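You operate a simulated robot arm through the tools that you are given. There is no shell and no other tool. Be economical: measure what you need, move in short steps, check, and stop when the job is done.

Carry out the task below with a simulated two-armed robot. There is one attempt and no reset: what you move stays moved.

TASK
Take the blue gasket and leave it on the shelf under the drying cabinet. Take the white gasket and put it on the shelf under the drying cabinet. Take the green tub on the lid plate of the trough and put it away on the deck beside the back filter. Take the standpipe plug and leave it on the shelf under the steel sink. Fetch the small dish marked "2" from the top of the small packs bench and set it on the top of the lab bench. Take the white brush from the top of the small packs bench and put it on the top of the lab bench. Lift the white flap open. Any order will do. Set down upright: standpipe plug.

Only the result counts: the job must be done as asked and must still hold three seconds after the hand-in. Knocking over, shifting, dropping, spilling or breaking anything else fails it. Lids that push on must go on centred and level and be pressed home; caps that screw on are set level and turned clockwise until they are tight.

THE ROBOT
Two 6-joint arms with two-finger grippers on one trunk, on a base that drives. Base frame: it is fixed to the floor where the robot stands at the start and does not move with it; the origin is under the middle of the robot, x ahead of it, y to its left, z up; the surface under the hand at the start is at about z = 0.88. Lengths are in m, angles in rad, forces in N, time in s.
The left shoulder is at the start at [0.061, 0.143, 0.875], the right one opposite. With the tool pointing down near the work surface each hand reaches from about 0.26 to 0.7 m from the robot's upright axis, wherever it stands, measured 20 degrees to its own side. Places, roughly: blue gasket (8x8x4 cm) [0.6, 0.2, 0.9]; deck beside the back filter (59x15 cm) [-2.48, -15.92, 0.96]; green tub (15x15x12 cm) [-0.8, -9, 0.5]; shelf under the drying cabinet [0.7, 0.9, 0.2]; shelf under the steel sink [0.7, -0.9, 0.2]; small dish [-4.25, 2.25, 0.75]; standpipe plug (5x5x24 cm) [0.5, -1.2, 0.9]; top of the lab bench [-2.1, 2.5, 0.9]; white brush (7x6x22 cm) [-5.9, 2.4, 0.8]; white flap [0.5, -6.5, 0.1]; white gasket (8x8x4 cm) [0.6, 0, 0.9]. Payload 2.45 kg a hand.
The tool frame of a hand sits at the grasp point between the pads (the TCP): z along the fingers, y along the line on which they close. The tips reach 0.026 m beyond it. The gripper opens to 0.096 m. The gripper's body begins 0.069 m behind the TCP.
Orientation is that of the tool frame in the base frame, as a unit quaternion [x, y, z, w]. With the fingers straight down and closing along the base's y, the tool's x points along the base's -x, its y along +y and its z along -z.

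THE INTERFACE
- The arms move only by the tool drive_tool. It takes "left_plan", "right_plan" or both (then of equal length, played together; a hand with none holds still); each is a list of rows, each a list of 7 numbers: the shift along the tool's x, y, z in m, then the turn, a rotation vector about the tool's x, y, z in rad, then the closure in counts, from 0 (fully open) to 255 (shut). In form: [[x, y, z, ax, ay, az, hand], ...]. A call has 1 to 8 rows; each row shifts and turns the commanded pose from where the row before left it, along the tool's axes as they then stand. A row lasts 0.2 s, in which the tool goes at most 0.05 m and 0.15 rad; a call with a longer step from one row to the next is refused whole, and so is a gripper value outside its range. Where a pose cannot be reached the arm comes as near as it can. A force on the tool above 40 N (or 10 N above the force at the start of the call, whichever is more), or a blocked arm, ends the call early, and 0.2 s more pass. Each finger halts on what it meets, pressing with about 40 N; the grip force reading is that of the motor and also rises with nothing between the fingers. The clock runs only during rows and for 0.2 s after the last one: add rows that do not move to give the fingers time. The reply holds the time, the measured pose of the TCP, the force on the tool along the base axes, the opening and the grip force, in the units named above and with some noise, with the torque about the TCP (base axes, N m) and any sound that the robot's microphone picked up.
- Cameras (640 x 400 px; columns grow to the right, rows downward): "scene" is now at [0.142, 0.0118, 1.4804]; the picture's right is [0.15, -0.99, -0.00], its down [-0.78, -0.12, -0.62] and it looks along [0.61, 0.09, -0.79] (base axes); focal length 270 px, centre (320, 200). "left" rides on the left gripper at [0.082, -0.003, -0.098] in its tool frame; the picture's right is [0.04, 1.00, 0.00], its down [-0.73, 0.03, -0.68] and it looks along [-0.68, 0.03, 0.73] (tool axes); focal length 256 px, centre (320, 200). "right" rides on the right gripper at [0.082, 0.003, -0.098] in its tool frame; the picture's right is [-0.04, 1.00, 0.00], its down [-0.73, -0.03, -0.68] and it looks along [-0.68, -0.03, 0.73] (tool axes); focal length 256 px, centre (320, 200). There is no depth. A picture from a camera that has moved, and an enlarged one, comes with that camera's place and axes in the base frame and with its lens. The place of the scene camera against the robot may be out by one fixed shift of up to 0.012 m in any direction.
- snapshot(camera): a new picture of that camera. No time passes.
- slide_trunk(by): slides the trunk up (or, below 0, down) by that many m; the arms and the scene camera ride with it, the base frame stays. It gives what a move gives, with no picture.
- roll_base(legs): drives the robot by 1 to 6 legs, each [ahead, turn to the left] in m and rad, along the robot's own axes; the way and the turn of a leg run together, so that a leg with both is an arc; at most 1.5 m and 3.142 rad a leg. The arms and the cameras ride along, it lands a little off, and it stops where it bumps. It gives what a move gives.
- aim_head(pan, tilt): turns the head with the scene camera to pan (to the left, within 1.501 rad either way) and tilt (down, from -0.506 to 1.204), counted from straight ahead of the robot. It gives what a move gives.
- zoom(camera, box): a new picture of the part [left, top, right, bottom] of that camera's present view, enlarged. No time passes.
- finish_job(): hands the job in; it is judged then, once.

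Work in short steps. Places have to be worked out from the pictures, the camera data and where the tool is seen: move nearer, look again, correct. Check each grasp and each placing, and mend what went wrong. You have 196 turns and 184 pictures in all, those below and enlarged ones among them. Open the grippers and draw the arms clear of the work before you hand the job in, unless the task says otherwise; then end with one line.

The tools are called after "Emit:" as name(argument=value, ...) on one line, values as JSON. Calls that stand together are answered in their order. drive_tool: Moves the arms, as the interface text tells. Its arguments: {"type":"object","properties":{"left_plan":{"type":"array"},"right_plan":{"type":"array"}},"required":[]} The other tools are called the same way: slide_trunk (by) slides the trunk up or down; roll_base (legs) drives the base; aim_head (pan, tilt) turns the head that bears the scene camera; snapshot (camera) takes a picture; zoom (camera, box) takes an enlarged picture of a part of a camera's view; finish_job () hands the job in.

At the start:

```text
time_s: 0.0
left_eef_pos: [0.5092, 0.337, 1.1886]
left_orientation: [0.001, 1.0, -0.001, 0.0]
left_contact_force: [0.2, -0.7, -0.3]
left_moment: [0.01, -0.02, -0.02]
left_opening: 0.0962
left_finger_force: 0.0
right_eef_pos: [0.5246, -0.0935, 1.1674]
right_orientation: [-0.001, 1.0, 0.0, 0.0]
right_contact_force: [-0.2, 0.8, -0.5]
right_moment: [0.02, -0.01, -0.02]
right_opening: 0.0958
right_finger_force: 0.1
trunk travel left (down, up): [-0.5, 0.09]
robot x, y, heading: [-0.0004, -0.0007, -0.0]
head pan, tilt: [0.148, 0.908]
```

scene: 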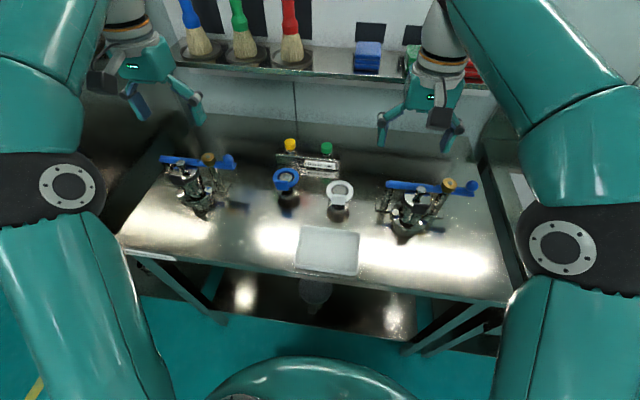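
right: 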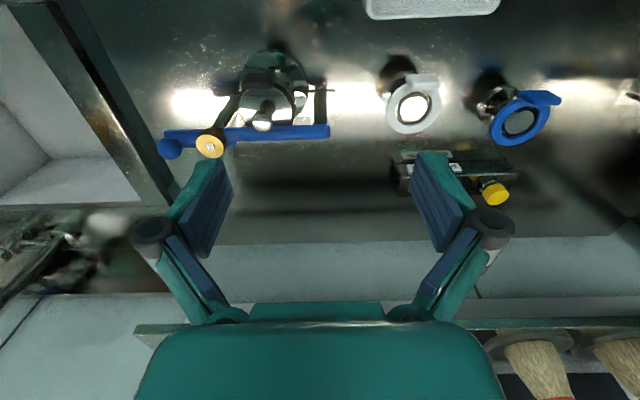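
left: 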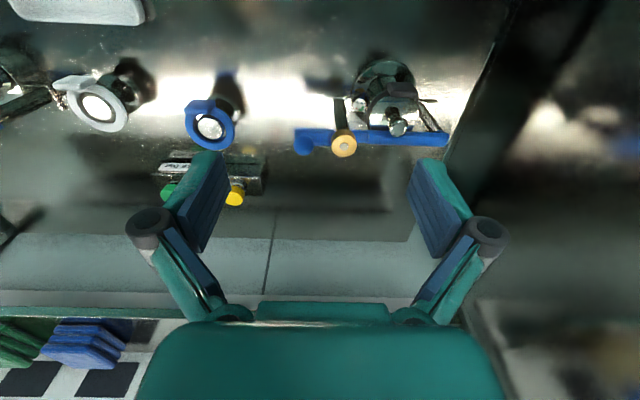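

I begin by enlarging the views of the two gaskets to see what they sit on.

Emit:
zoom(camera="scene", box=[220, 120, 400, 300])

Emit:
zoom(camera="right", box=[340, 0, 640, 220])

Emit:
aim_head(pan=0.9, tilt=0.7)

Emit:
snapshot(camera="scene")

Emit:
aim_head(pan=-0.9, tilt=0.7)

Emit:
snapshot(camera="scene")

```text
2.22 times, centred on (310, 210) of scene
camera zoom: at [0.142, 0.0118, 1.4804], right [0.15, -0.99, 0.0], down [-0.78, -0.12, -0.62], along [0.61, 0.09, -0.79], focal length 600 px, centre (342, 178)
```

zoom: 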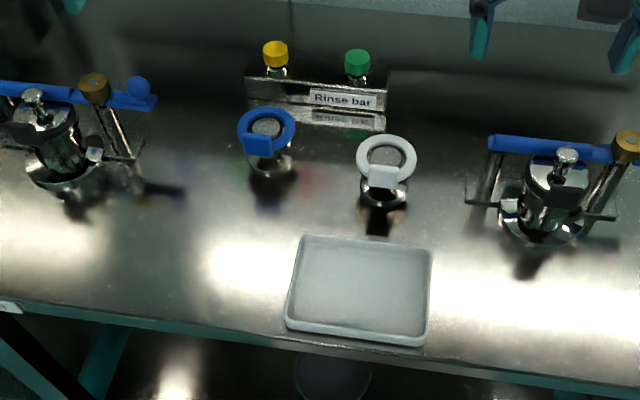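

```text
1.82 times, centred on (490, 110) of right
camera zoom: at [0.4428, -0.0923, 1.2672], right [0.04, 1.0, 0.0], down [0.73, -0.03, 0.68], along [0.68, -0.03, -0.73], focal length 465 px, centre (11, 364)
```

zoom: 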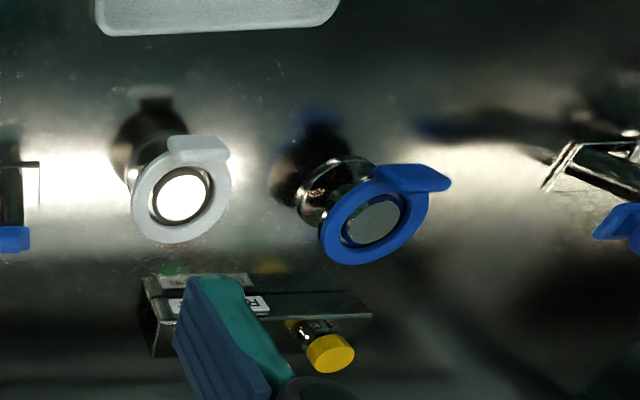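

```text
time_s: 1.1
left_eef_pos: [0.5083, 0.3369, 1.1891]
left_orientation: [0.001, 1.0, 0.0, 0.001]
left_contact_force: [0.2, 0.4, 0.2]
left_moment: [0.01, -0.01, 0.0]
left_opening: 0.0963
left_finger_force: 0.0
right_eef_pos: [0.5247, -0.0938, 1.1684]
right_orientation: [0.0, 1.0, 0.0, -0.001]
right_contact_force: [-0.5, -0.3, 1.0]
right_moment: [0.02, -0.01, 0.02]
right_opening: 0.096
right_finger_force: 0.2
trunk travel left (down, up): [-0.5, 0.09]
robot x, y, heading: [0.0024, 0.0002, 0.0]
head pan, tilt: [0.901, 0.7]
```

```text
178 pictures are left
camera scene: at [0.1206, 0.0671, 1.4971], right [0.78, -0.62, 0.0], down [-0.4, -0.5, -0.76], along [0.48, 0.6, -0.64], focal length 270 px, centre (320, 200)
```

scene: 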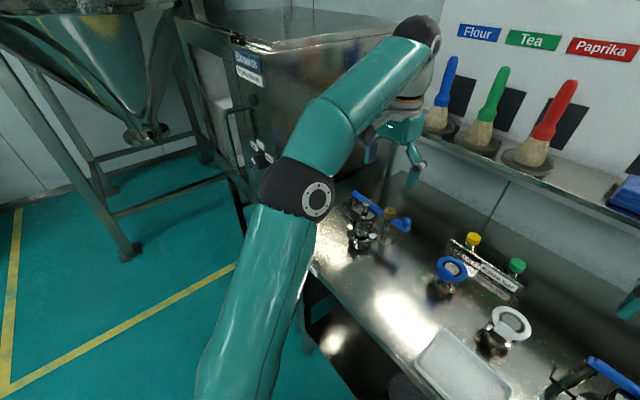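

```text
time_s: 2.9
left_eef_pos: [0.509, 0.3362, 1.188]
left_orientation: [0.001, 1.0, 0.0, 0.0]
left_contact_force: [0.7, 0.0, 0.6]
left_moment: [-0.03, 0.02, 0.0]
left_opening: 0.0961
left_finger_force: 0.0
right_eef_pos: [0.524, -0.0937, 1.1684]
right_orientation: [0.0, 1.0, 0.0, -0.001]
right_contact_force: [-0.2, 0.0, 0.3]
right_moment: [-0.01, 0.01, 0.04]
right_opening: 0.0961
right_finger_force: 0.1
trunk travel left (down, up): [-0.5, 0.09]
robot x, y, heading: [0.0004, 0.0037, 0.002]
head pan, tilt: [-0.901, 0.7]
```

```text
177 pictures are left
camera scene: at [0.1205, -0.0659, 1.4971], right [-0.78, -0.62, 0.0], down [-0.4, 0.5, -0.76], along [0.47, -0.6, -0.64], focal length 270 px, centre (320, 200)
```

scene: 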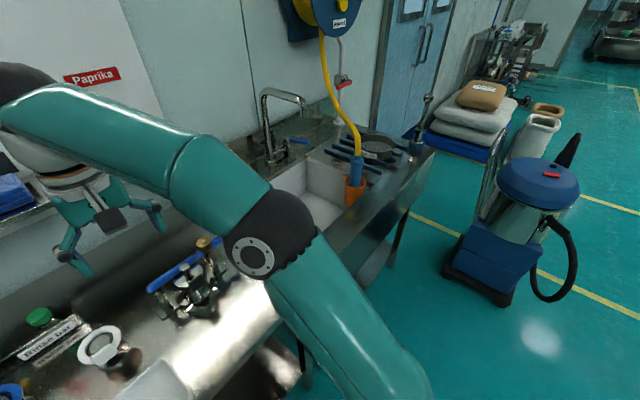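

The gaskets sit on posts near z 0.945: I put blue at about (0.61, 0.17) and white at about (0.587, 0.022), each with an upright tab on the near side. I move the left hand above blue to look from closer.

Emit:
drive_tool(left_plan=[[-0.02, -0.04, 0, 0, 0, 0, 0], [-0.02, -0.04, 0, 0, 0, 0, 0], [-0.01, -0.04, 0.02, 0, 0, 0, 0], [0, -0.04, 0.03, 0, 0, 0, 0], [0, 0, 0.04, 0, 0, 0, 0]])

Emit:
snapshot(camera="left")

Emit:
aim_head(pan=0.15, tilt=0.9)

Emit:
zoom(camera="scene", box=[240, 120, 400, 220])

```text
time_s: 4.1
left_eef_pos: [0.5554, 0.1769, 1.0951]
left_orientation: [0.0, 1.0, 0.0, 0.0]
left_contact_force: [-0.3, 0.7, 0.1]
left_moment: [-0.03, 0.01, -0.01]
left_opening: 0.0959
left_finger_force: 0.1
left hand out of reach, approached as far as the arm can: row 2
right_eef_pos: [0.5243, -0.0935, 1.1682]
right_orientation: [0.0, 1.0, 0.0, -0.001]
right_contact_force: [-0.4, 1.1, -0.2]
right_moment: [0.0, 0.02, 0.02]
right_opening: 0.0959
right_finger_force: 0.1
trunk travel left (down, up): [-0.5, 0.09]
robot x, y, heading: [-0.0013, -0.0006, -0.003]
head pan, tilt: [-0.901, 0.7]
```

```text
176 pictures are left
camera left: at [0.4723, 0.1755, 1.1948], right [-0.04, 1.0, 0.0], down [0.73, 0.03, 0.68], along [0.68, 0.03, -0.73], focal length 256 px, centre (320, 200)
```

left: 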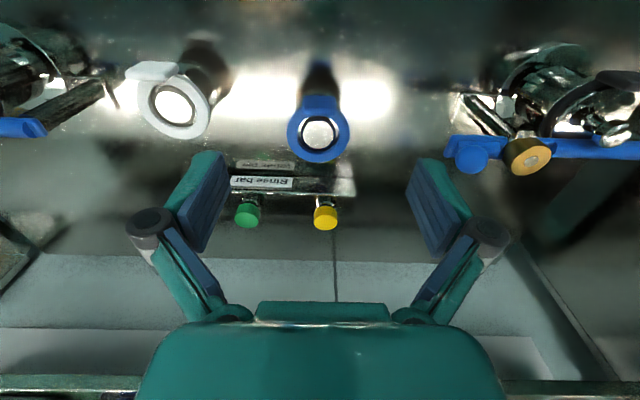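

```text
time_s: 5.4
left_eef_pos: [0.5546, 0.1768, 1.0951]
left_orientation: [0.001, 1.0, 0.0, 0.001]
left_contact_force: [0.2, 0.7, 0.5]
left_moment: [0.02, 0.03, -0.04]
left_opening: 0.0961
left_finger_force: 0.2
right_eef_pos: [0.5231, -0.0946, 1.1694]
right_orientation: [0.0, 1.0, 0.0, 0.0]
right_contact_force: [0.6, -0.1, -0.3]
right_moment: [0.02, 0.0, 0.0]
right_opening: 0.0961
right_finger_force: 0.2
trunk travel left (down, up): [-0.5, 0.09]
robot x, y, heading: [-0.0001, -0.0028, -0.003]
head pan, tilt: [0.15, 0.901]
```

```text
4.00 times, centred on (320, 170) of scene
camera zoom: at [0.1425, 0.0118, 1.4809], right [0.15, -0.99, 0.0], down [-0.78, -0.12, -0.62], along [0.61, 0.09, -0.78], focal length 1080 px, centre (320, 320)
```

zoom: 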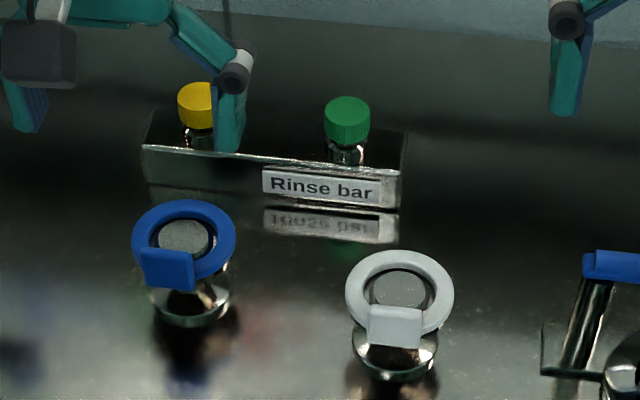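

The ray intersections refine white to about (0.591, 0.027, 0.928) and blue to about (0.614, 0.181, 0.928). Before choosing a grip I back off and look at the shelf under the drying cabinet.

Emit:
roll_base(legs=[[-0.7, 0]])

Emit:
aim_head(pan=0.65, tilt=0.5)

Emit:
snapshot(camera="scene")

Emit:
aim_head(pan=-0.65, tilt=0.5)

Emit:
snapshot(camera="scene")

```text
time_s: 9.3
left_eef_pos: [-0.1438, 0.1767, 1.0966]
left_orientation: [0.0, 1.0, 0.0, 0.0]
left_contact_force: [-0.7, 0.3, 0.1]
left_moment: [0.01, 0.0, -0.01]
left_opening: 0.0958
left_finger_force: 0.0
right_eef_pos: [-0.1733, -0.0954, 1.169]
right_orientation: [-0.001, 1.0, 0.0, 0.0]
right_contact_force: [-1.2, 0.3, -0.7]
right_moment: [0.01, -0.05, 0.01]
right_opening: 0.096
right_finger_force: 0.0
trunk travel left (down, up): [-0.5, 0.09]
robot x, y, heading: [-0.703, 0.0, 0.005]
head pan, tilt: [0.15, 0.901]
```

```text
time_s: 10.2
left_eef_pos: [-0.1421, 0.1766, 1.0963]
left_orientation: [0.0, 1.0, 0.0, 0.0]
left_contact_force: [-0.4, -0.2, 0.8]
left_moment: [0.0, 0.03, 0.02]
left_opening: 0.0959
left_finger_force: 0.1
right_eef_pos: [-0.1722, -0.0945, 1.1687]
right_orientation: [-0.001, 1.0, 0.0, -0.001]
right_contact_force: [0.4, 0.0, -0.7]
right_moment: [-0.03, -0.02, 0.0]
right_opening: 0.0961
right_finger_force: 0.0
trunk travel left (down, up): [-0.5, 0.09]
robot x, y, heading: [-0.6964, 0.0005, -0.001]
head pan, tilt: [0.649, 0.499]
```

```text
174 pictures are left
camera scene: at [-0.5569, 0.0554, 1.5147], right [0.6, -0.8, 0.0], down [-0.38, -0.29, -0.88], along [0.7, 0.53, -0.48], focal length 270 px, centre (320, 200)
```

scene: 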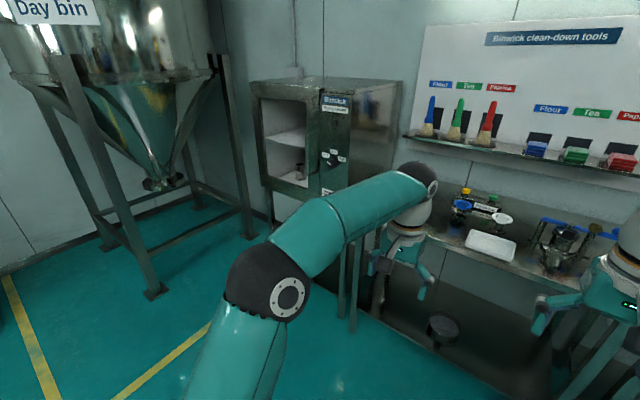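

```text
time_s: 11.7
left_eef_pos: [-0.1411, 0.1776, 1.0958]
left_orientation: [0.0, 1.0, -0.001, 0.0]
left_contact_force: [0.6, 0.0, 0.7]
left_moment: [0.04, 0.0, 0.0]
left_opening: 0.0958
left_finger_force: 0.0
right_eef_pos: [-0.1722, -0.0937, 1.1702]
right_orientation: [-0.001, 1.0, 0.0, 0.0]
right_contact_force: [-0.1, 0.7, -0.8]
right_moment: [0.01, -0.01, -0.02]
right_opening: 0.0957
right_finger_force: 0.0
trunk travel left (down, up): [-0.5, 0.09]
robot x, y, heading: [-0.697, -0.0007, -0.002]
head pan, tilt: [-0.649, 0.499]
```

```text
173 pictures are left
camera scene: at [-0.5567, -0.0545, 1.5148], right [-0.6, -0.8, 0.0], down [-0.38, 0.29, -0.88], along [0.7, -0.53, -0.48], focal length 270 px, centre (320, 200)
```

scene: 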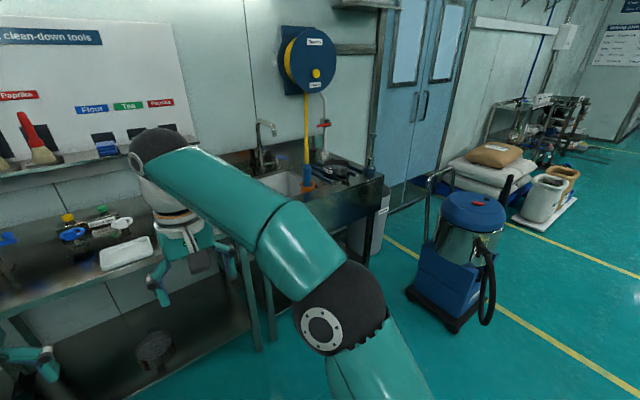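

The arms hide both shelves. I drive to face the drying cabinet from farther back and look under it.

Emit:
roll_base(legs=[[0, 1.571], [0.9, 0], [0, -1.571]])

Emit:
aim_head(pan=0, tilt=0.55)

Emit:
snapshot(camera="scene")

```text
time_s: 15.6
left_eef_pos: [-0.7504, 0.5879, 1.0962]
left_orientation: [-0.626, 0.78, -0.003, 0.0]
left_contact_force: [-1.1, 0.8, -0.6]
left_moment: [-0.04, -0.1, -0.04]
left_opening: 0.0962
left_finger_force: 0.1
right_eef_pos: [-0.493, 0.5003, 1.1698]
right_orientation: [-0.626, 0.78, -0.001, 0.0]
right_contact_force: [-1.5, 1.6, -0.9]
right_moment: [-0.05, -0.13, 0.0]
right_opening: 0.0959
right_finger_force: 0.0
trunk travel left (down, up): [-0.5, 0.09]
robot x, y, heading: [-0.6348, -0.0099, 1.392]
head pan, tilt: [-0.649, 0.499]
stopped in leg 1: the robot was blocked; the commanded pose is now the measured one
```

```text
time_s: 16.6
left_eef_pos: [-0.7477, 0.5849, 1.0987]
left_orientation: [-0.626, 0.78, -0.001, 0.001]
left_contact_force: [0.4, 0.1, 0.2]
left_moment: [0.01, 0.04, -0.01]
left_opening: 0.096
left_finger_force: 0.1
right_eef_pos: [-0.4905, 0.4983, 1.1718]
right_orientation: [-0.626, 0.78, 0.003, 0.0]
right_contact_force: [0.0, 0.1, -0.1]
right_moment: [-0.01, 0.01, -0.01]
right_opening: 0.0958
right_finger_force: 0.0
trunk travel left (down, up): [-0.5, 0.09]
robot x, y, heading: [-0.6363, -0.0091, 1.393]
head pan, tilt: [0.0, 0.55]
```

```text
172 pictures are left
camera scene: at [-0.6002, 0.138, 1.5102], right [0.98, -0.18, 0.0], down [-0.09, -0.51, -0.85], along [0.15, 0.84, -0.52], focal length 270 px, centre (320, 200)
```

scene: 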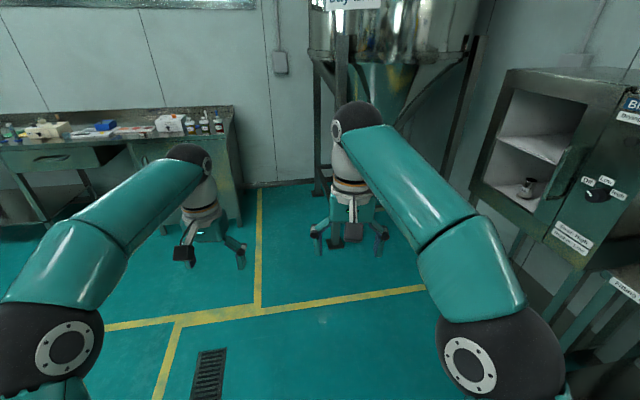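

The turn was blocked at heading 1.39, and the base was nudged toward +x. I look both ways to find what I touched.

Emit:
aim_head(pan=1.4, tilt=0.7)

Emit:
snapshot(camera="scene")

Emit:
aim_head(pan=-1.4, tilt=0.7)

Emit:
snapshot(camera="scene")

```text
time_s: 18.1
left_eef_pos: [-0.7481, 0.5848, 1.0971]
left_orientation: [-0.626, 0.78, 0.0, 0.0]
left_contact_force: [-0.8, 0.6, 0.9]
left_moment: [0.01, -0.04, 0.02]
left_opening: 0.0961
left_finger_force: 0.1
right_eef_pos: [-0.4896, 0.4979, 1.1718]
right_orientation: [-0.626, 0.78, 0.002, 0.0]
right_contact_force: [0.2, 0.1, -0.1]
right_moment: [0.0, 0.0, 0.03]
right_opening: 0.0961
right_finger_force: 0.0
trunk travel left (down, up): [-0.5, 0.09]
robot x, y, heading: [-0.6352, -0.0114, 1.39]
head pan, tilt: [1.4, 0.7]
```

```text
171 pictures are left
camera scene: at [-0.6961, 0.0788, 1.4971], right [0.34, 0.94, 0.0], down [0.6, -0.22, -0.76], along [-0.72, 0.26, -0.64], focal length 270 px, centre (320, 200)
```

scene: 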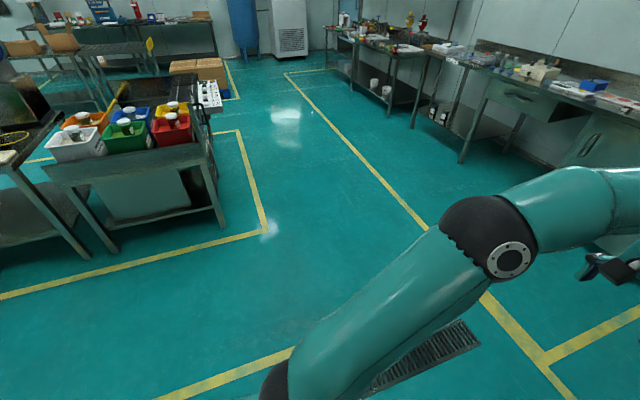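

```text
time_s: 20.6
left_eef_pos: [-0.7476, 0.5841, 1.097]
left_orientation: [-0.626, 0.78, 0.0, 0.001]
left_contact_force: [0.3, -0.1, 0.4]
left_moment: [-0.02, -0.03, 0.04]
left_opening: 0.0962
left_finger_force: 0.1
right_eef_pos: [-0.4902, 0.4975, 1.1711]
right_orientation: [-0.626, 0.78, 0.002, 0.0]
right_contact_force: [-0.7, -0.2, -0.4]
right_moment: [-0.04, 0.04, 0.02]
right_opening: 0.096
right_finger_force: 0.0
trunk travel left (down, up): [-0.5, 0.09]
robot x, y, heading: [-0.6339, -0.0096, 1.39]
head pan, tilt: [-1.4, 0.7]
```

```text
170 pictures are left
camera scene: at [-0.5314, 0.0491, 1.4971], right [-0.01, -1.0, 0.0], down [-0.64, 0.0, -0.76], along [0.76, -0.01, -0.64], focal length 270 px, centre (320, 200)
```

scene: 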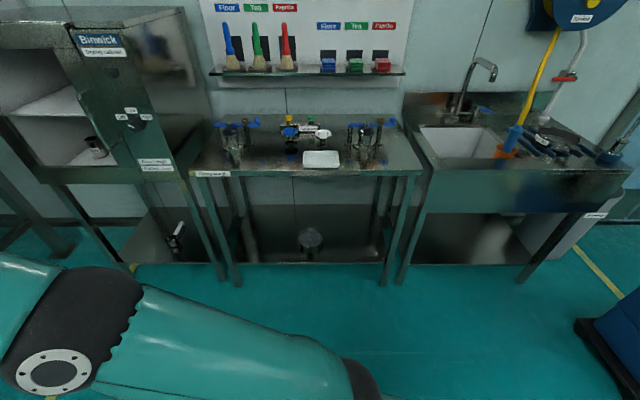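

From here I can see the shelves. The cabinet shelf has its front edge at x≈0.44, runs y 0.6–1.15, clears the cabinet by about 0.59 m, and has a jar near (0.64, 0.95). I turn back to heading 0 and check the left rear for the obstacle.

Emit:
roll_base(legs=[[0, -1.39]])

Emit:
aim_head(pan=-1.5, tilt=0.8)

Emit:
snapshot(camera="scene")

```text
time_s: 24.9
left_eef_pos: [-0.0673, 0.2094, 1.0989]
left_orientation: [0.012, 1.0, 0.003, -0.001]
left_contact_force: [0.7, -2.9, -0.3]
left_moment: [0.15, 0.0, -0.01]
left_opening: 0.0959
left_finger_force: 0.1
right_eef_pos: [-0.1027, -0.0613, 1.1722]
right_orientation: [0.012, 1.0, 0.004, 0.002]
right_contact_force: [0.3, -1.3, -0.3]
right_moment: [0.2, 0.02, 0.02]
right_opening: 0.0962
right_finger_force: 0.1
trunk travel left (down, up): [-0.5, 0.09]
robot x, y, heading: [-0.6294, 0.0548, 0.025]
head pan, tilt: [-1.4, 0.7]
stopped in leg 1: the robot was blocked; the commanded pose is now the measured one
```

```text
time_s: 25.6
left_eef_pos: [-0.0683, 0.2178, 1.0981]
left_orientation: [0.01, 1.0, -0.001, 0.001]
left_contact_force: [0.2, -0.5, -0.8]
left_moment: [0.02, -0.02, 0.01]
left_opening: 0.096
left_finger_force: 0.1
right_eef_pos: [-0.1035, -0.053, 1.1728]
right_orientation: [0.011, 1.0, 0.002, 0.001]
right_contact_force: [1.3, -0.4, -0.2]
right_moment: [0.01, -0.02, 0.01]
right_opening: 0.096
right_finger_force: 0.1
trunk travel left (down, up): [-0.5, 0.09]
robot x, y, heading: [-0.6349, 0.0557, 0.024]
head pan, tilt: [-1.499, 0.799]
```

```text
169 pictures are left
camera scene: at [-0.5566, -0.0227, 1.4889], right [-1.0, -0.1, 0.0], down [-0.07, 0.71, -0.7], along [0.07, -0.69, -0.72], focal length 270 px, centre (320, 200)
```

scene: 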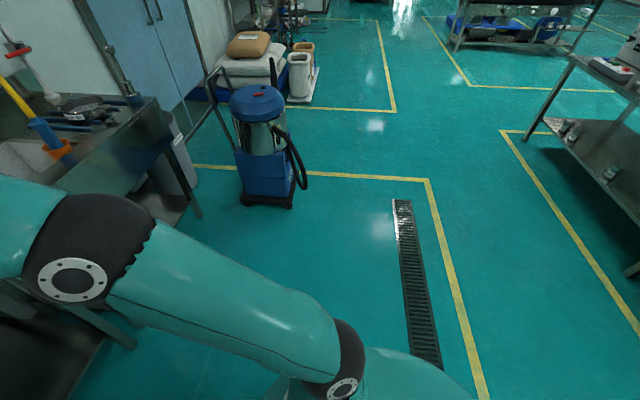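

I see nothing within reach of the base, and both stops came very near the end of their turns, so the obstacle may be slip rather than an object. I drive to the bench and watch how it lands.

Emit:
roll_base(legs=[[0.62, -0.114], [0, 0.09]])

Emit:
aim_head(pan=0, tilt=0.9)

Emit:
snapshot(camera="scene")

```text
time_s: 29.6
left_eef_pos: [0.5508, 0.1846, 1.0979]
left_orientation: [0.021, 1.0, -0.001, 0.001]
left_contact_force: [0.7, 0.2, -0.7]
left_moment: [-0.01, 0.01, 0.0]
left_opening: 0.0959
left_finger_force: 0.1
right_eef_pos: [0.5083, -0.0856, 1.1717]
right_orientation: [0.023, 1.0, 0.002, 0.002]
right_contact_force: [-0.1, 0.5, -0.4]
right_moment: [0.0, -0.03, -0.03]
right_opening: 0.096
right_finger_force: 0.1
trunk travel left (down, up): [-0.5, 0.09]
robot x, y, heading: [-0.0221, 0.0322, 0.001]
head pan, tilt: [-1.499, 0.799]
```

```text
time_s: 31.2
left_eef_pos: [0.5496, 0.1841, 1.099]
left_orientation: [0.022, 1.0, -0.001, 0.0]
left_contact_force: [0.3, -0.4, 0.3]
left_moment: [0.0, -0.01, -0.01]
left_opening: 0.0959
left_finger_force: 0.1
right_eef_pos: [0.508, -0.0866, 1.1723]
right_orientation: [0.023, 1.0, 0.001, 0.002]
right_contact_force: [-0.1, -0.9, -0.3]
right_moment: [0.04, 0.02, -0.01]
right_opening: 0.0958
right_finger_force: 0.1
trunk travel left (down, up): [-0.5, 0.09]
robot x, y, heading: [-0.0169, 0.0352, -0.003]
head pan, tilt: [0.0, 0.901]
```

```text
168 pictures are left
camera scene: at [0.1257, 0.0315, 1.4809], right [0.0, -1.0, 0.0], down [-0.78, 0.0, -0.62], along [0.62, 0.0, -0.78], focal length 270 px, centre (320, 200)
```

scene: 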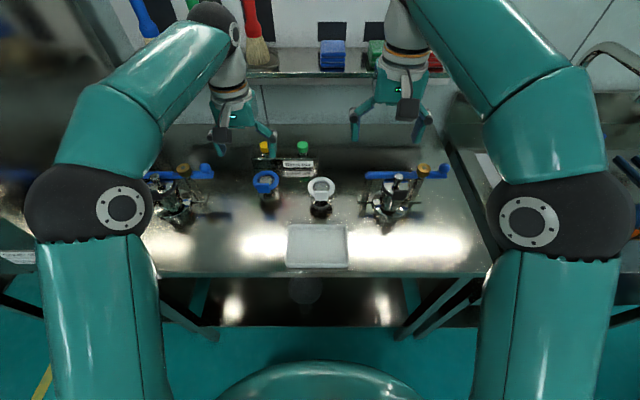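

The base is at (-0.017, 0.035) with heading about 0. I move the left hand over the blue ring and down to z≈1.0 for a closer look.

Emit:
drive_tool(left_plan=[[-0.01, 0, 0.04, 0, 0, 0, 0], [-0.025, 0, 0.03, 0, 0, 0, 0], [-0.03, 0, 0.025, 0, 0, 0, 0], [0, 0, 0, 0, 0, 0, 0]])

Emit:
snapshot(camera="left")

Emit:
zoom(camera="scene", box=[180, 100, 380, 225])

```text
time_s: 32.2
left_eef_pos: [0.6149, 0.1804, 1.0042]
left_orientation: [0.022, 1.0, 0.0, 0.001]
left_contact_force: [-1.6, 0.8, 0.5]
left_moment: [-0.02, -0.01, -0.01]
left_opening: 0.0961
left_finger_force: 0.1
right_eef_pos: [0.5073, -0.0861, 1.1719]
right_orientation: [0.023, 1.0, 0.002, 0.002]
right_contact_force: [-1.0, 1.2, 0.4]
right_moment: [-0.02, -0.04, 0.04]
right_opening: 0.096
right_finger_force: 0.0
trunk travel left (down, up): [-0.5, 0.09]
robot x, y, heading: [-0.017, 0.0326, -0.005]
head pan, tilt: [0.0, 0.901]
```

```text
167 pictures are left
camera left: at [0.5312, 0.1815, 1.1035], right [0.0, 1.0, 0.0], down [0.73, 0.0, 0.68], along [0.68, 0.0, -0.73], focal length 256 px, centre (320, 200)
```

left: 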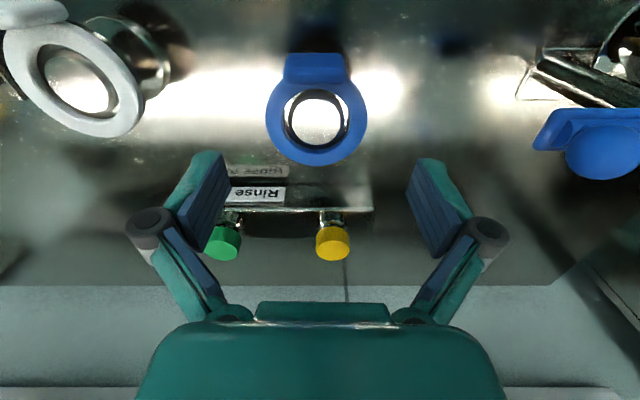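

```text
3.20 times, centred on (280, 162) of scene
camera zoom: at [0.1245, 0.0316, 1.4811], right [0.0, -1.0, 0.0], down [-0.78, 0.0, -0.62], along [0.62, 0.0, -0.78], focal length 864 px, centre (448, 320)
```

zoom: 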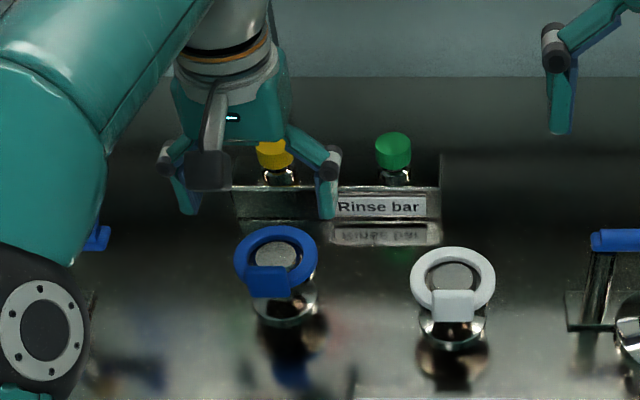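

The ring is centred under the left hand at x≈0.612, y≈0.178 with an outer diameter of about 7.2 cm. I descend to z≈0.925 and close across the diameter.

Emit:
drive_tool(left_plan=[[0.002, -0.002, 0.03, 0, 0, 0, 0], [0, 0, 0.03, 0, 0, 0, 0], [0, 0, 0.019, 0, 0, 0, 0], [0, 0, 0, 0, 0, 0, 60], [0, 0, 0, 0, 0, 0, 120], [0, 0, 0, 0, 0, 0, 120], [0, 0, 0, 0, 0, 0, 120]])

Emit:
snapshot(camera="left")

```text
time_s: 33.8
left_eef_pos: [0.6141, 0.1771, 0.924]
left_orientation: [0.022, 1.0, 0.001, 0.001]
left_contact_force: [-0.1, 0.3, 0.2]
left_moment: [-0.03, -0.01, -0.01]
left_opening: 0.0683
left_finger_force: 40.1
right_eef_pos: [0.5088, -0.0861, 1.1731]
right_orientation: [0.022, 1.0, 0.002, 0.002]
right_contact_force: [0.1, 0.4, 0.2]
right_moment: [-0.01, 0.0, -0.02]
right_opening: 0.0958
right_finger_force: 0.0
trunk travel left (down, up): [-0.5, 0.09]
robot x, y, heading: [-0.0177, 0.0341, -0.001]
head pan, tilt: [0.0, 0.901]
```

```text
165 pictures are left
camera left: at [0.5301, 0.1799, 1.0236], right [0.0, 1.0, 0.0], down [0.73, 0.0, 0.68], along [0.68, 0.0, -0.73], focal length 256 px, centre (320, 200)
```

left: 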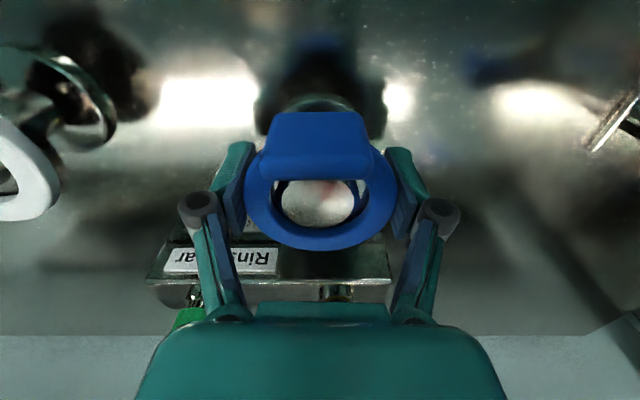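

The fingers hold the ring at 0.068 m opening with 40 N. I lift it straight up.

Emit:
drive_tool(left_plan=[[0, 0, -0.015, 0, 0, 0, 130], [0, 0, -0.025, 0, 0, 0, 130], [0, 0, -0.04, 0, 0, 0, 130], [0, 0, -0.04, 0, 0, 0, 130]])

Emit:
snapshot(camera="left")

Emit:
snapshot(camera="right")

```text
time_s: 34.8
left_eef_pos: [0.614, 0.1769, 1.0444]
left_orientation: [0.022, 1.0, 0.0, -0.001]
left_contact_force: [-0.7, 0.0, -0.7]
left_moment: [0.0, 0.0, 0.01]
left_opening: 0.0679
left_finger_force: 39.9
right_eef_pos: [0.509, -0.0871, 1.1717]
right_orientation: [0.022, 1.0, 0.001, 0.001]
right_contact_force: [0.1, -0.5, -0.4]
right_moment: [0.02, -0.01, 0.02]
right_opening: 0.096
right_finger_force: 0.1
trunk travel left (down, up): [-0.5, 0.09]
robot x, y, heading: [-0.0163, 0.0283, -0.0]
head pan, tilt: [0.0, 0.901]
```

```text
164 pictures are left
camera left: at [0.531, 0.1794, 1.1439], right [0.0, 1.0, 0.0], down [0.73, 0.0, 0.68], along [0.68, 0.0, -0.73], focal length 256 px, centre (320, 200)
```

left: 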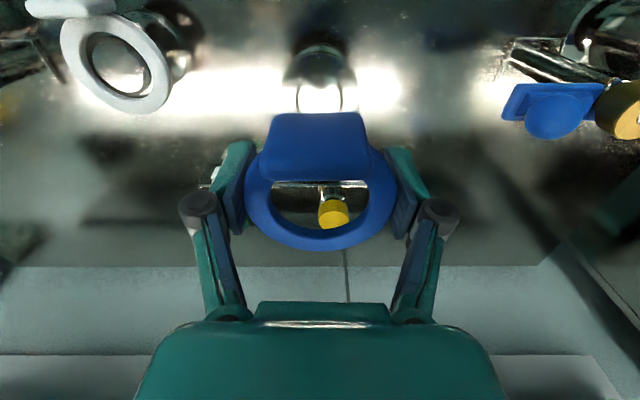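

```text
163 pictures are left
camera right: at [0.4267, -0.0812, 1.2707], right [0.08, 1.0, 0.0], down [0.73, -0.07, 0.68], along [0.68, -0.05, -0.73], focal length 256 px, centre (320, 200)
```

right: 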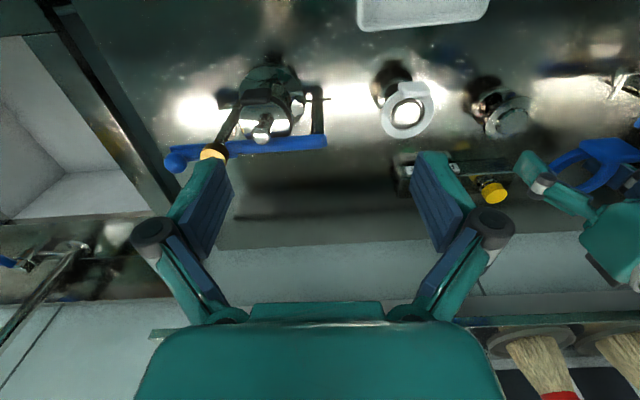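

Blue is off its post and held firmly. I move the left hand aside with it and bring the right hand above the white ring.

Emit:
drive_tool(left_plan=[[0.02, 0.03, -0.02, 0, 0, 0, 130], [0.02, 0.03, -0.02, 0, 0, 0, 130], [0.02, 0.03, -0.02, 0, 0, 0, 130], [0.02, 0.03, -0.02, 0, 0, 0, 130], [0.02, 0.03, -0.02, 0, 0, 0, 130], [0, 0, 0, 0, 0, 0, 130]], right_plan=[[0, 0.023, 0.03, 0, 0, 0, 0], [-0.01, 0.023, 0.035, 0, 0, 0, 0], [-0.02, 0.023, 0.035, 0, 0, 0, 0], [-0.022, 0.023, 0.035, 0, 0, 0, 0], [-0.024, 0.023, 0.035, 0, 0, 0, 0], [0, 0, 0, 0, 0, 0, 0]])

Emit:
snapshot(camera="right")

```text
time_s: 36.2
left_eef_pos: [0.5186, 0.3316, 1.1448]
left_orientation: [0.022, 1.0, -0.001, 0.001]
left_contact_force: [-0.3, -0.2, -0.4]
left_moment: [0.01, -0.01, 0.01]
left_opening: 0.0681
left_finger_force: 40.3
right_eef_pos: [0.59, 0.0252, 1.0043]
right_orientation: [0.022, 1.0, 0.003, 0.003]
right_contact_force: [0.0, -0.4, -1.1]
right_moment: [-0.02, 0.0, 0.05]
right_opening: 0.096
right_finger_force: 0.1
trunk travel left (down, up): [-0.5, 0.09]
robot x, y, heading: [-0.0148, 0.0271, -0.001]
head pan, tilt: [0.0, 0.901]
```

```text
162 pictures are left
camera right: at [0.5079, 0.0308, 1.1024], right [0.08, 1.0, 0.0], down [0.73, -0.07, 0.68], along [0.68, -0.05, -0.73], focal length 256 px, centre (320, 200)
```

right: 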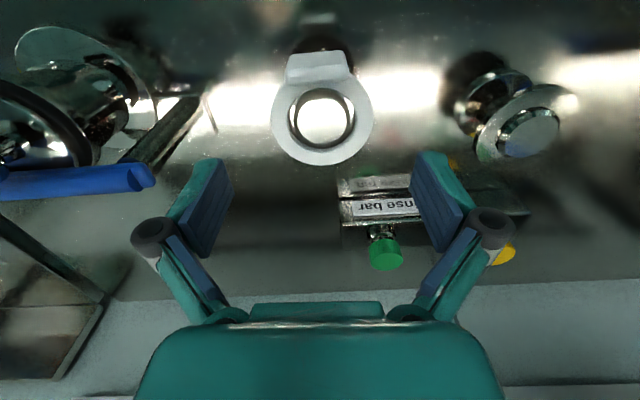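

White is centred at (0.588, 0.027), right under the hand. I descend, close and lift.

Emit:
drive_tool(right_plan=[[0.001, 0.001, 0.03, 0, 0, 0, 0], [0, 0, 0.03, 0, 0, 0, 0], [0, 0, 0.02, 0, 0, 0, 0], [0, 0, 0, 0, 0, 0, 60], [0, 0, 0, 0, 0, 0, 130], [0, 0, 0, 0, 0, 0, 130], [0, 0, 0, 0, 0, 0, 130]])

Emit:
drive_tool(right_plan=[[0, 0, -0.015, 0, 0, 0, 130], [0, 0, -0.025, 0, 0, 0, 130], [0, 0, -0.04, 0, 0, 0, 130], [0.02, 0, -0.04, 0, 0, 0, 130], [0.02, -0.03, -0.03, 0, 0, 0, 130], [0.02, -0.03, -0.03, 0, 0, 0, 130]])

Emit:
snapshot(camera="right")

```text
time_s: 37.8
left_eef_pos: [0.5197, 0.332, 1.1449]
left_orientation: [0.021, 1.0, 0.0, 0.001]
left_contact_force: [-0.2, 0.5, -0.6]
left_moment: [-0.04, -0.03, -0.01]
left_opening: 0.0681
left_finger_force: 39.5
right_eef_pos: [0.5894, 0.0266, 0.923]
right_orientation: [0.023, 1.0, 0.002, 0.002]
right_contact_force: [0.4, -0.2, 2.0]
right_moment: [-0.1, 0.0, 0.03]
right_opening: 0.0683
right_finger_force: 40.1
trunk travel left (down, up): [-0.5, 0.09]
robot x, y, heading: [-0.0222, 0.0293, 0.002]
head pan, tilt: [0.0, 0.901]
```

```text
time_s: 39.2
left_eef_pos: [0.5184, 0.3317, 1.1455]
left_orientation: [0.022, 1.0, 0.0, 0.0]
left_contact_force: [0.0, 0.2, 0.5]
left_moment: [0.0, -0.05, 0.0]
left_opening: 0.0682
left_finger_force: 39.9
right_eef_pos: [0.5253, -0.0323, 1.1031]
right_orientation: [0.022, 1.0, 0.002, 0.002]
right_contact_force: [-1.3, -0.5, -0.7]
right_moment: [0.01, -0.02, -0.03]
right_opening: 0.0681
right_finger_force: 40.0
trunk travel left (down, up): [-0.5, 0.09]
robot x, y, heading: [-0.0199, 0.0307, 0.003]
head pan, tilt: [0.0, 0.901]
```

```text
161 pictures are left
camera right: at [0.4429, -0.0271, 1.2015], right [0.08, 1.0, 0.0], down [0.73, -0.06, 0.68], along [0.68, -0.05, -0.73], focal length 256 px, centre (320, 200)
```

right: 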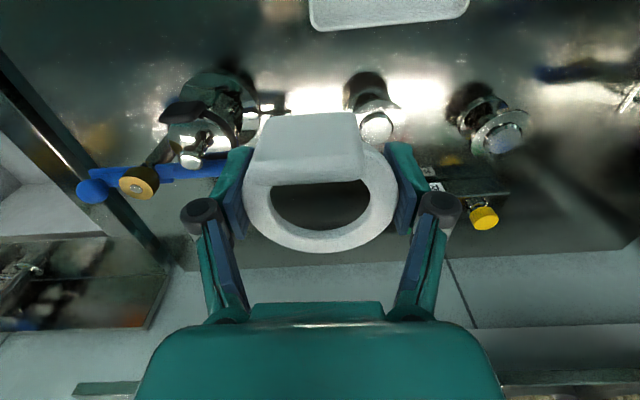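

Both gaskets are held. I back away and then drive over to face the drying cabinet.

Emit:
roll_base(legs=[[-0.6, 0], [0, 1.3]])

```text
time_s: 45.0
left_eef_pos: [-0.4563, 0.6259, 1.1445]
left_orientation: [-0.371, 0.929, -0.001, 0.002]
left_contact_force: [-0.3, 0.3, -0.4]
left_moment: [-0.05, 0.01, -0.05]
left_opening: 0.0682
left_finger_force: 40.1
right_eef_pos: [-0.1881, 0.3787, 1.1045]
right_orientation: [-0.37, 0.929, 0.001, 0.0]
right_contact_force: [-0.1, 0.9, -0.3]
right_moment: [-0.07, -0.01, 0.05]
right_opening: 0.068
right_finger_force: 39.9
trunk travel left (down, up): [-0.5, 0.09]
robot x, y, heading: [-0.5888, 0.0019, 0.825]
head pan, tilt: [0.0, 0.901]
stopped in leg 2: the robot was blocked; the commanded pose is now the measured one
```

It was blocked again, at heading 0.83. I look for what is touching.

Emit:
aim_head(pan=1.5, tilt=1.1)

Emit:
snapshot(camera="scene")

Emit:
aim_head(pan=-1.5, tilt=1.1)

Emit:
snapshot(camera="scene")

Emit:
aim_head(pan=0, tilt=0.9)

Emit:
snapshot(camera="scene")

```text
time_s: 46.5
left_eef_pos: [-0.4555, 0.6247, 1.1464]
left_orientation: [-0.37, 0.929, -0.001, 0.002]
left_contact_force: [0.6, 0.1, -1.0]
left_moment: [-0.01, -0.03, 0.02]
left_opening: 0.0681
left_finger_force: 40.4
right_eef_pos: [-0.1878, 0.3765, 1.1047]
right_orientation: [-0.37, 0.929, 0.002, 0.002]
right_contact_force: [0.2, -0.3, 0.0]
right_moment: [0.03, 0.01, 0.0]
right_opening: 0.068
right_finger_force: 39.9
trunk travel left (down, up): [-0.5, 0.09]
robot x, y, heading: [-0.5849, 0.0019, 0.821]
head pan, tilt: [1.499, 1.1]
```

```text
160 pictures are left
camera scene: at [-0.5826, 0.0942, 1.4671], right [0.73, 0.69, 0.0], down [0.61, -0.65, -0.45], along [-0.31, 0.33, -0.89], focal length 270 px, centre (320, 200)
```

scene: 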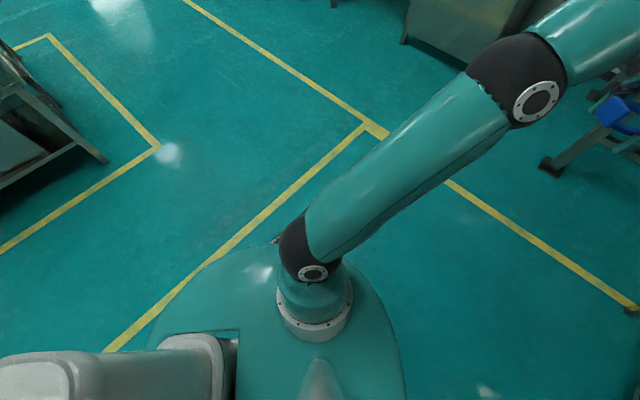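

```text
time_s: 49.1
left_eef_pos: [-0.4565, 0.6244, 1.1455]
left_orientation: [-0.37, 0.929, 0.0, 0.002]
left_contact_force: [0.5, 0.6, -0.6]
left_moment: [-0.03, 0.01, -0.01]
left_opening: 0.0679
left_finger_force: 40.1
right_eef_pos: [-0.187, 0.3769, 1.1043]
right_orientation: [-0.369, 0.929, 0.002, 0.002]
right_contact_force: [-0.8, -0.1, -0.1]
right_moment: [0.0, 0.01, -0.01]
right_opening: 0.0681
right_finger_force: 39.7
trunk travel left (down, up): [-0.5, 0.09]
robot x, y, heading: [-0.5872, 0.0052, 0.828]
head pan, tilt: [-1.499, 1.1]
```

```text
159 pictures are left
camera scene: at [-0.4898, 0.0089, 1.4671], right [-0.62, -0.78, 0.0], down [-0.7, 0.55, -0.45], along [0.36, -0.28, -0.89], focal length 270 px, centre (320, 200)
```

scene: 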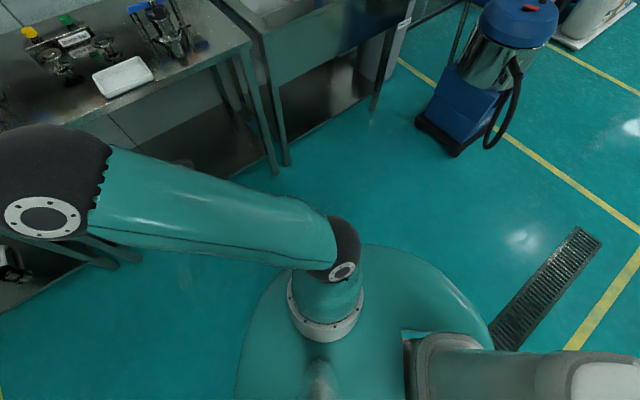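

```text
time_s: 50.8
left_eef_pos: [-0.4552, 0.6245, 1.1461]
left_orientation: [-0.371, 0.929, 0.0, 0.002]
left_contact_force: [-0.7, 0.4, 0.7]
left_moment: [0.04, -0.04, 0.0]
left_opening: 0.068
left_finger_force: 40.4
right_eef_pos: [-0.1884, 0.3766, 1.1043]
right_orientation: [-0.37, 0.929, 0.002, 0.002]
right_contact_force: [0.3, 0.4, -0.4]
right_moment: [0.01, 0.0, -0.03]
right_opening: 0.068
right_finger_force: 40.1
trunk travel left (down, up): [-0.5, 0.09]
robot x, y, heading: [-0.5862, 0.0016, 0.826]
head pan, tilt: [0.0, 0.901]
```

```text
158 pictures are left
camera scene: at [-0.4881, 0.1038, 1.4809], right [0.74, -0.68, 0.0], down [-0.53, -0.58, -0.62], along [0.42, 0.46, -0.78], focal length 270 px, centre (320, 200)
```

scene: 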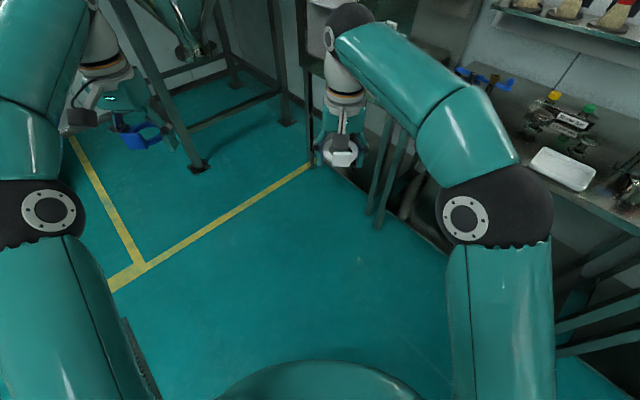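

Nothing is visible against the base, although the drain grate runs under its rear. I test with a short arc to the left while moving ahead.

Emit:
roll_base(legs=[[0.25, 0.25]])

```text
time_s: 52.6
left_eef_pos: [-0.4711, 0.8439, 1.1458]
left_orientation: [-0.485, 0.875, -0.001, 0.003]
left_contact_force: [1.3, 0.4, 0.1]
left_moment: [-0.04, -0.07, -0.01]
left_opening: 0.068
left_finger_force: 40.1
right_eef_pos: [-0.1515, 0.6708, 1.1036]
right_orientation: [-0.484, 0.875, 0.002, 0.001]
right_contact_force: [0.1, 0.4, -0.4]
right_moment: [-0.04, -0.01, -0.01]
right_opening: 0.0679
right_finger_force: 39.8
trunk travel left (down, up): [-0.5, 0.09]
robot x, y, heading: [-0.4364, 0.2025, 1.078]
head pan, tilt: [0.0, 0.901]
```

That worked. I continue with smaller turns: a bit more left, ahead along the bench, then back to face the cabinet in steps.

Emit:
roll_base(legs=[[0, 0.4], [0.62, 0]])

Emit:
roll_base(legs=[[0, -0.5], [0, -0.5], [0, -0.48]])

```text
time_s: 54.9
left_eef_pos: [-0.7182, 0.8069, 1.1476]
left_orientation: [-0.651, 0.759, -0.001, 0.002]
left_contact_force: [0.4, 0.7, 0.0]
left_moment: [-0.11, 0.04, -0.01]
left_opening: 0.0679
left_finger_force: 39.3
right_eef_pos: [-0.3569, 0.7751, 1.1055]
right_orientation: [-0.651, 0.759, 0.004, 0.001]
right_contact_force: [0.2, 1.0, -0.6]
right_moment: [-0.1, -0.03, 0.03]
right_opening: 0.068
right_finger_force: 40.0
trunk travel left (down, up): [-0.5, 0.09]
robot x, y, heading: [-0.4117, 0.2271, 1.518]
head pan, tilt: [0.0, 0.901]
stopped in leg 2: the robot was blocked; the commanded pose is now the measured one
```

```text
time_s: 57.9
left_eef_pos: [-0.2323, 0.8545, 1.1502]
left_orientation: [-0.318, 0.948, 0.002, 0.004]
left_contact_force: [1.1, -0.1, -0.2]
left_moment: [0.01, 0.06, -0.01]
left_opening: 0.0678
left_finger_force: 40.1
right_eef_pos: [0.0054, 0.5779, 1.1077]
right_orientation: [-0.316, 0.949, 0.005, 0.003]
right_contact_force: [0.4, -0.1, -1.2]
right_moment: [0.05, 0.0, -0.01]
right_opening: 0.0676
right_finger_force: 40.5
trunk travel left (down, up): [-0.5, 0.09]
robot x, y, heading: [-0.4407, 0.2573, 0.724]
head pan, tilt: [0.0, 0.901]
stopped in leg 2: the robot was blocked; the commanded pose is now the measured one
```

It was blocked again, both going ahead and while turning. I look around carefully on both sides.

Emit:
snapshot(camera="scene")

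Emit:
aim_head(pan=1.5, tilt=0.8)

Emit:
snapshot(camera="scene")

Emit:
aim_head(pan=-1.5, tilt=0.8)

Emit:
snapshot(camera="scene")

```text
157 pictures are left
camera scene: at [-0.3282, 0.3461, 1.4809], right [0.66, -0.75, 0.0], down [-0.59, -0.52, -0.62], along [0.46, 0.41, -0.78], focal length 270 px, centre (320, 200)
```

scene: 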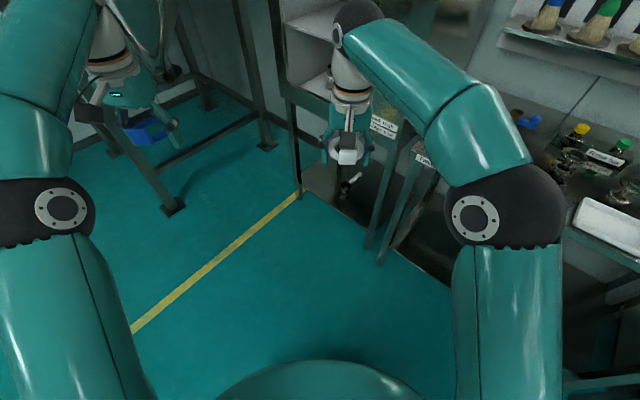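

```text
time_s: 59.5
left_eef_pos: [-0.2333, 0.8555, 1.1503]
left_orientation: [-0.317, 0.948, 0.002, 0.004]
left_contact_force: [0.5, -0.7, -0.4]
left_moment: [-0.03, 0.02, 0.03]
left_opening: 0.0678
left_finger_force: 39.9
right_eef_pos: [0.0037, 0.5786, 1.1076]
right_orientation: [-0.316, 0.949, 0.004, 0.004]
right_contact_force: [0.5, -1.0, -0.2]
right_moment: [0.01, -0.02, 0.03]
right_opening: 0.0677
right_finger_force: 39.8
trunk travel left (down, up): [-0.5, 0.09]
robot x, y, heading: [-0.4367, 0.2577, 0.727]
head pan, tilt: [1.499, 0.799]
```

```text
156 pictures are left
camera scene: at [-0.4353, 0.3619, 1.4889], right [0.8, 0.61, 0.0], down [0.43, -0.57, -0.7], along [-0.42, 0.55, -0.72], focal length 270 px, centre (320, 200)
```

scene: 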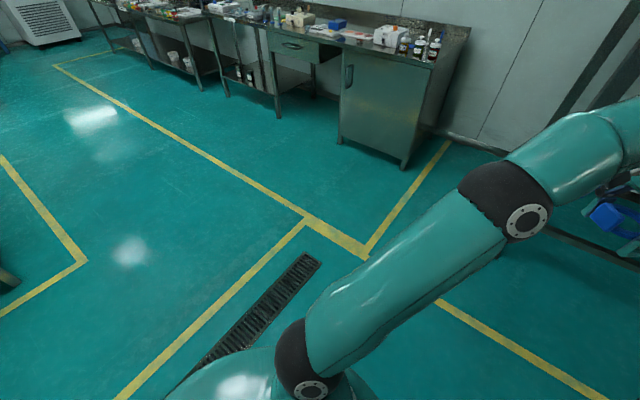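

```text
time_s: 62.1
left_eef_pos: [-0.234, 0.8575, 1.151]
left_orientation: [-0.318, 0.948, 0.001, 0.004]
left_contact_force: [-0.7, -0.2, -0.4]
left_moment: [0.03, -0.01, -0.01]
left_opening: 0.0678
left_finger_force: 39.9
right_eef_pos: [0.0046, 0.579, 1.108]
right_orientation: [-0.317, 0.948, 0.004, 0.003]
right_contact_force: [-0.2, 0.5, 0.8]
right_moment: [-0.01, 0.0, -0.04]
right_opening: 0.0683
right_finger_force: 39.6
trunk travel left (down, up): [-0.5, 0.09]
robot x, y, heading: [-0.4396, 0.2578, 0.721]
head pan, tilt: [-1.499, 0.799]
```

```text
155 pictures are left
camera scene: at [-0.3289, 0.2413, 1.4889], right [-0.7, -0.71, 0.0], down [-0.51, 0.5, -0.7], along [0.5, -0.49, -0.72], focal length 270 px, centre (320, 200)
```

scene: 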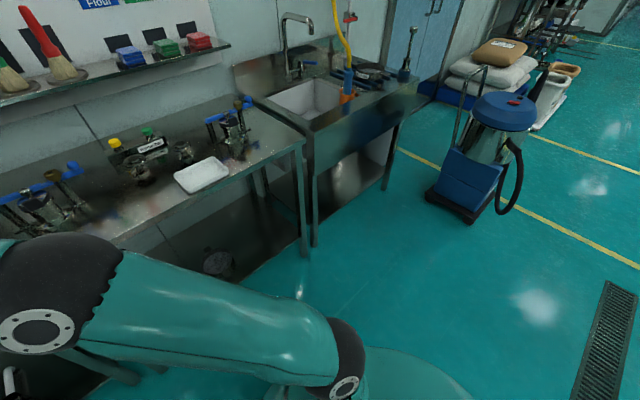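

Still nothing is near the base, so I suspect the drive stalls on long or stacked legs rather than on an object. I test single short legs.

Emit:
roll_base(legs=[[0.3, 0.3]])

Emit:
roll_base(legs=[[0.3, 0]])

```text
time_s: 64.1
left_eef_pos: [-0.2234, 1.1039, 1.1507]
left_orientation: [-0.447, 0.895, 0.002, 0.003]
left_contact_force: [1.2, 0.2, -0.5]
left_moment: [-0.06, 0.12, -0.01]
left_opening: 0.0682
left_finger_force: 39.5
right_eef_pos: [0.0809, 0.9033, 1.1093]
right_orientation: [-0.446, 0.895, 0.006, 0.003]
right_contact_force: [1.0, 0.7, -1.0]
right_moment: [-0.03, 0.08, 0.04]
right_opening: 0.068
right_finger_force: 40.1
trunk travel left (down, up): [-0.5, 0.09]
robot x, y, heading: [-0.2485, 0.4627, 1.042]
head pan, tilt: [-1.499, 0.799]
stopped in leg 1: the robot was blocked; the commanded pose is now the measured one
```

```text
time_s: 66.2
left_eef_pos: [-0.0737, 1.3589, 1.1529]
left_orientation: [-0.447, 0.895, 0.003, 0.007]
left_contact_force: [0.9, 0.3, -0.4]
left_moment: [-0.04, 0.03, -0.01]
left_opening: 0.0681
left_finger_force: 39.6
right_eef_pos: [0.2299, 1.1563, 1.1103]
right_orientation: [-0.445, 0.895, 0.007, 0.003]
right_contact_force: [0.3, 0.5, -0.2]
right_moment: [-0.02, 0.02, -0.01]
right_opening: 0.068
right_finger_force: 40.0
trunk travel left (down, up): [-0.5, 0.09]
robot x, y, heading: [-0.0973, 0.7204, 1.036]
head pan, tilt: [-1.499, 0.799]
```

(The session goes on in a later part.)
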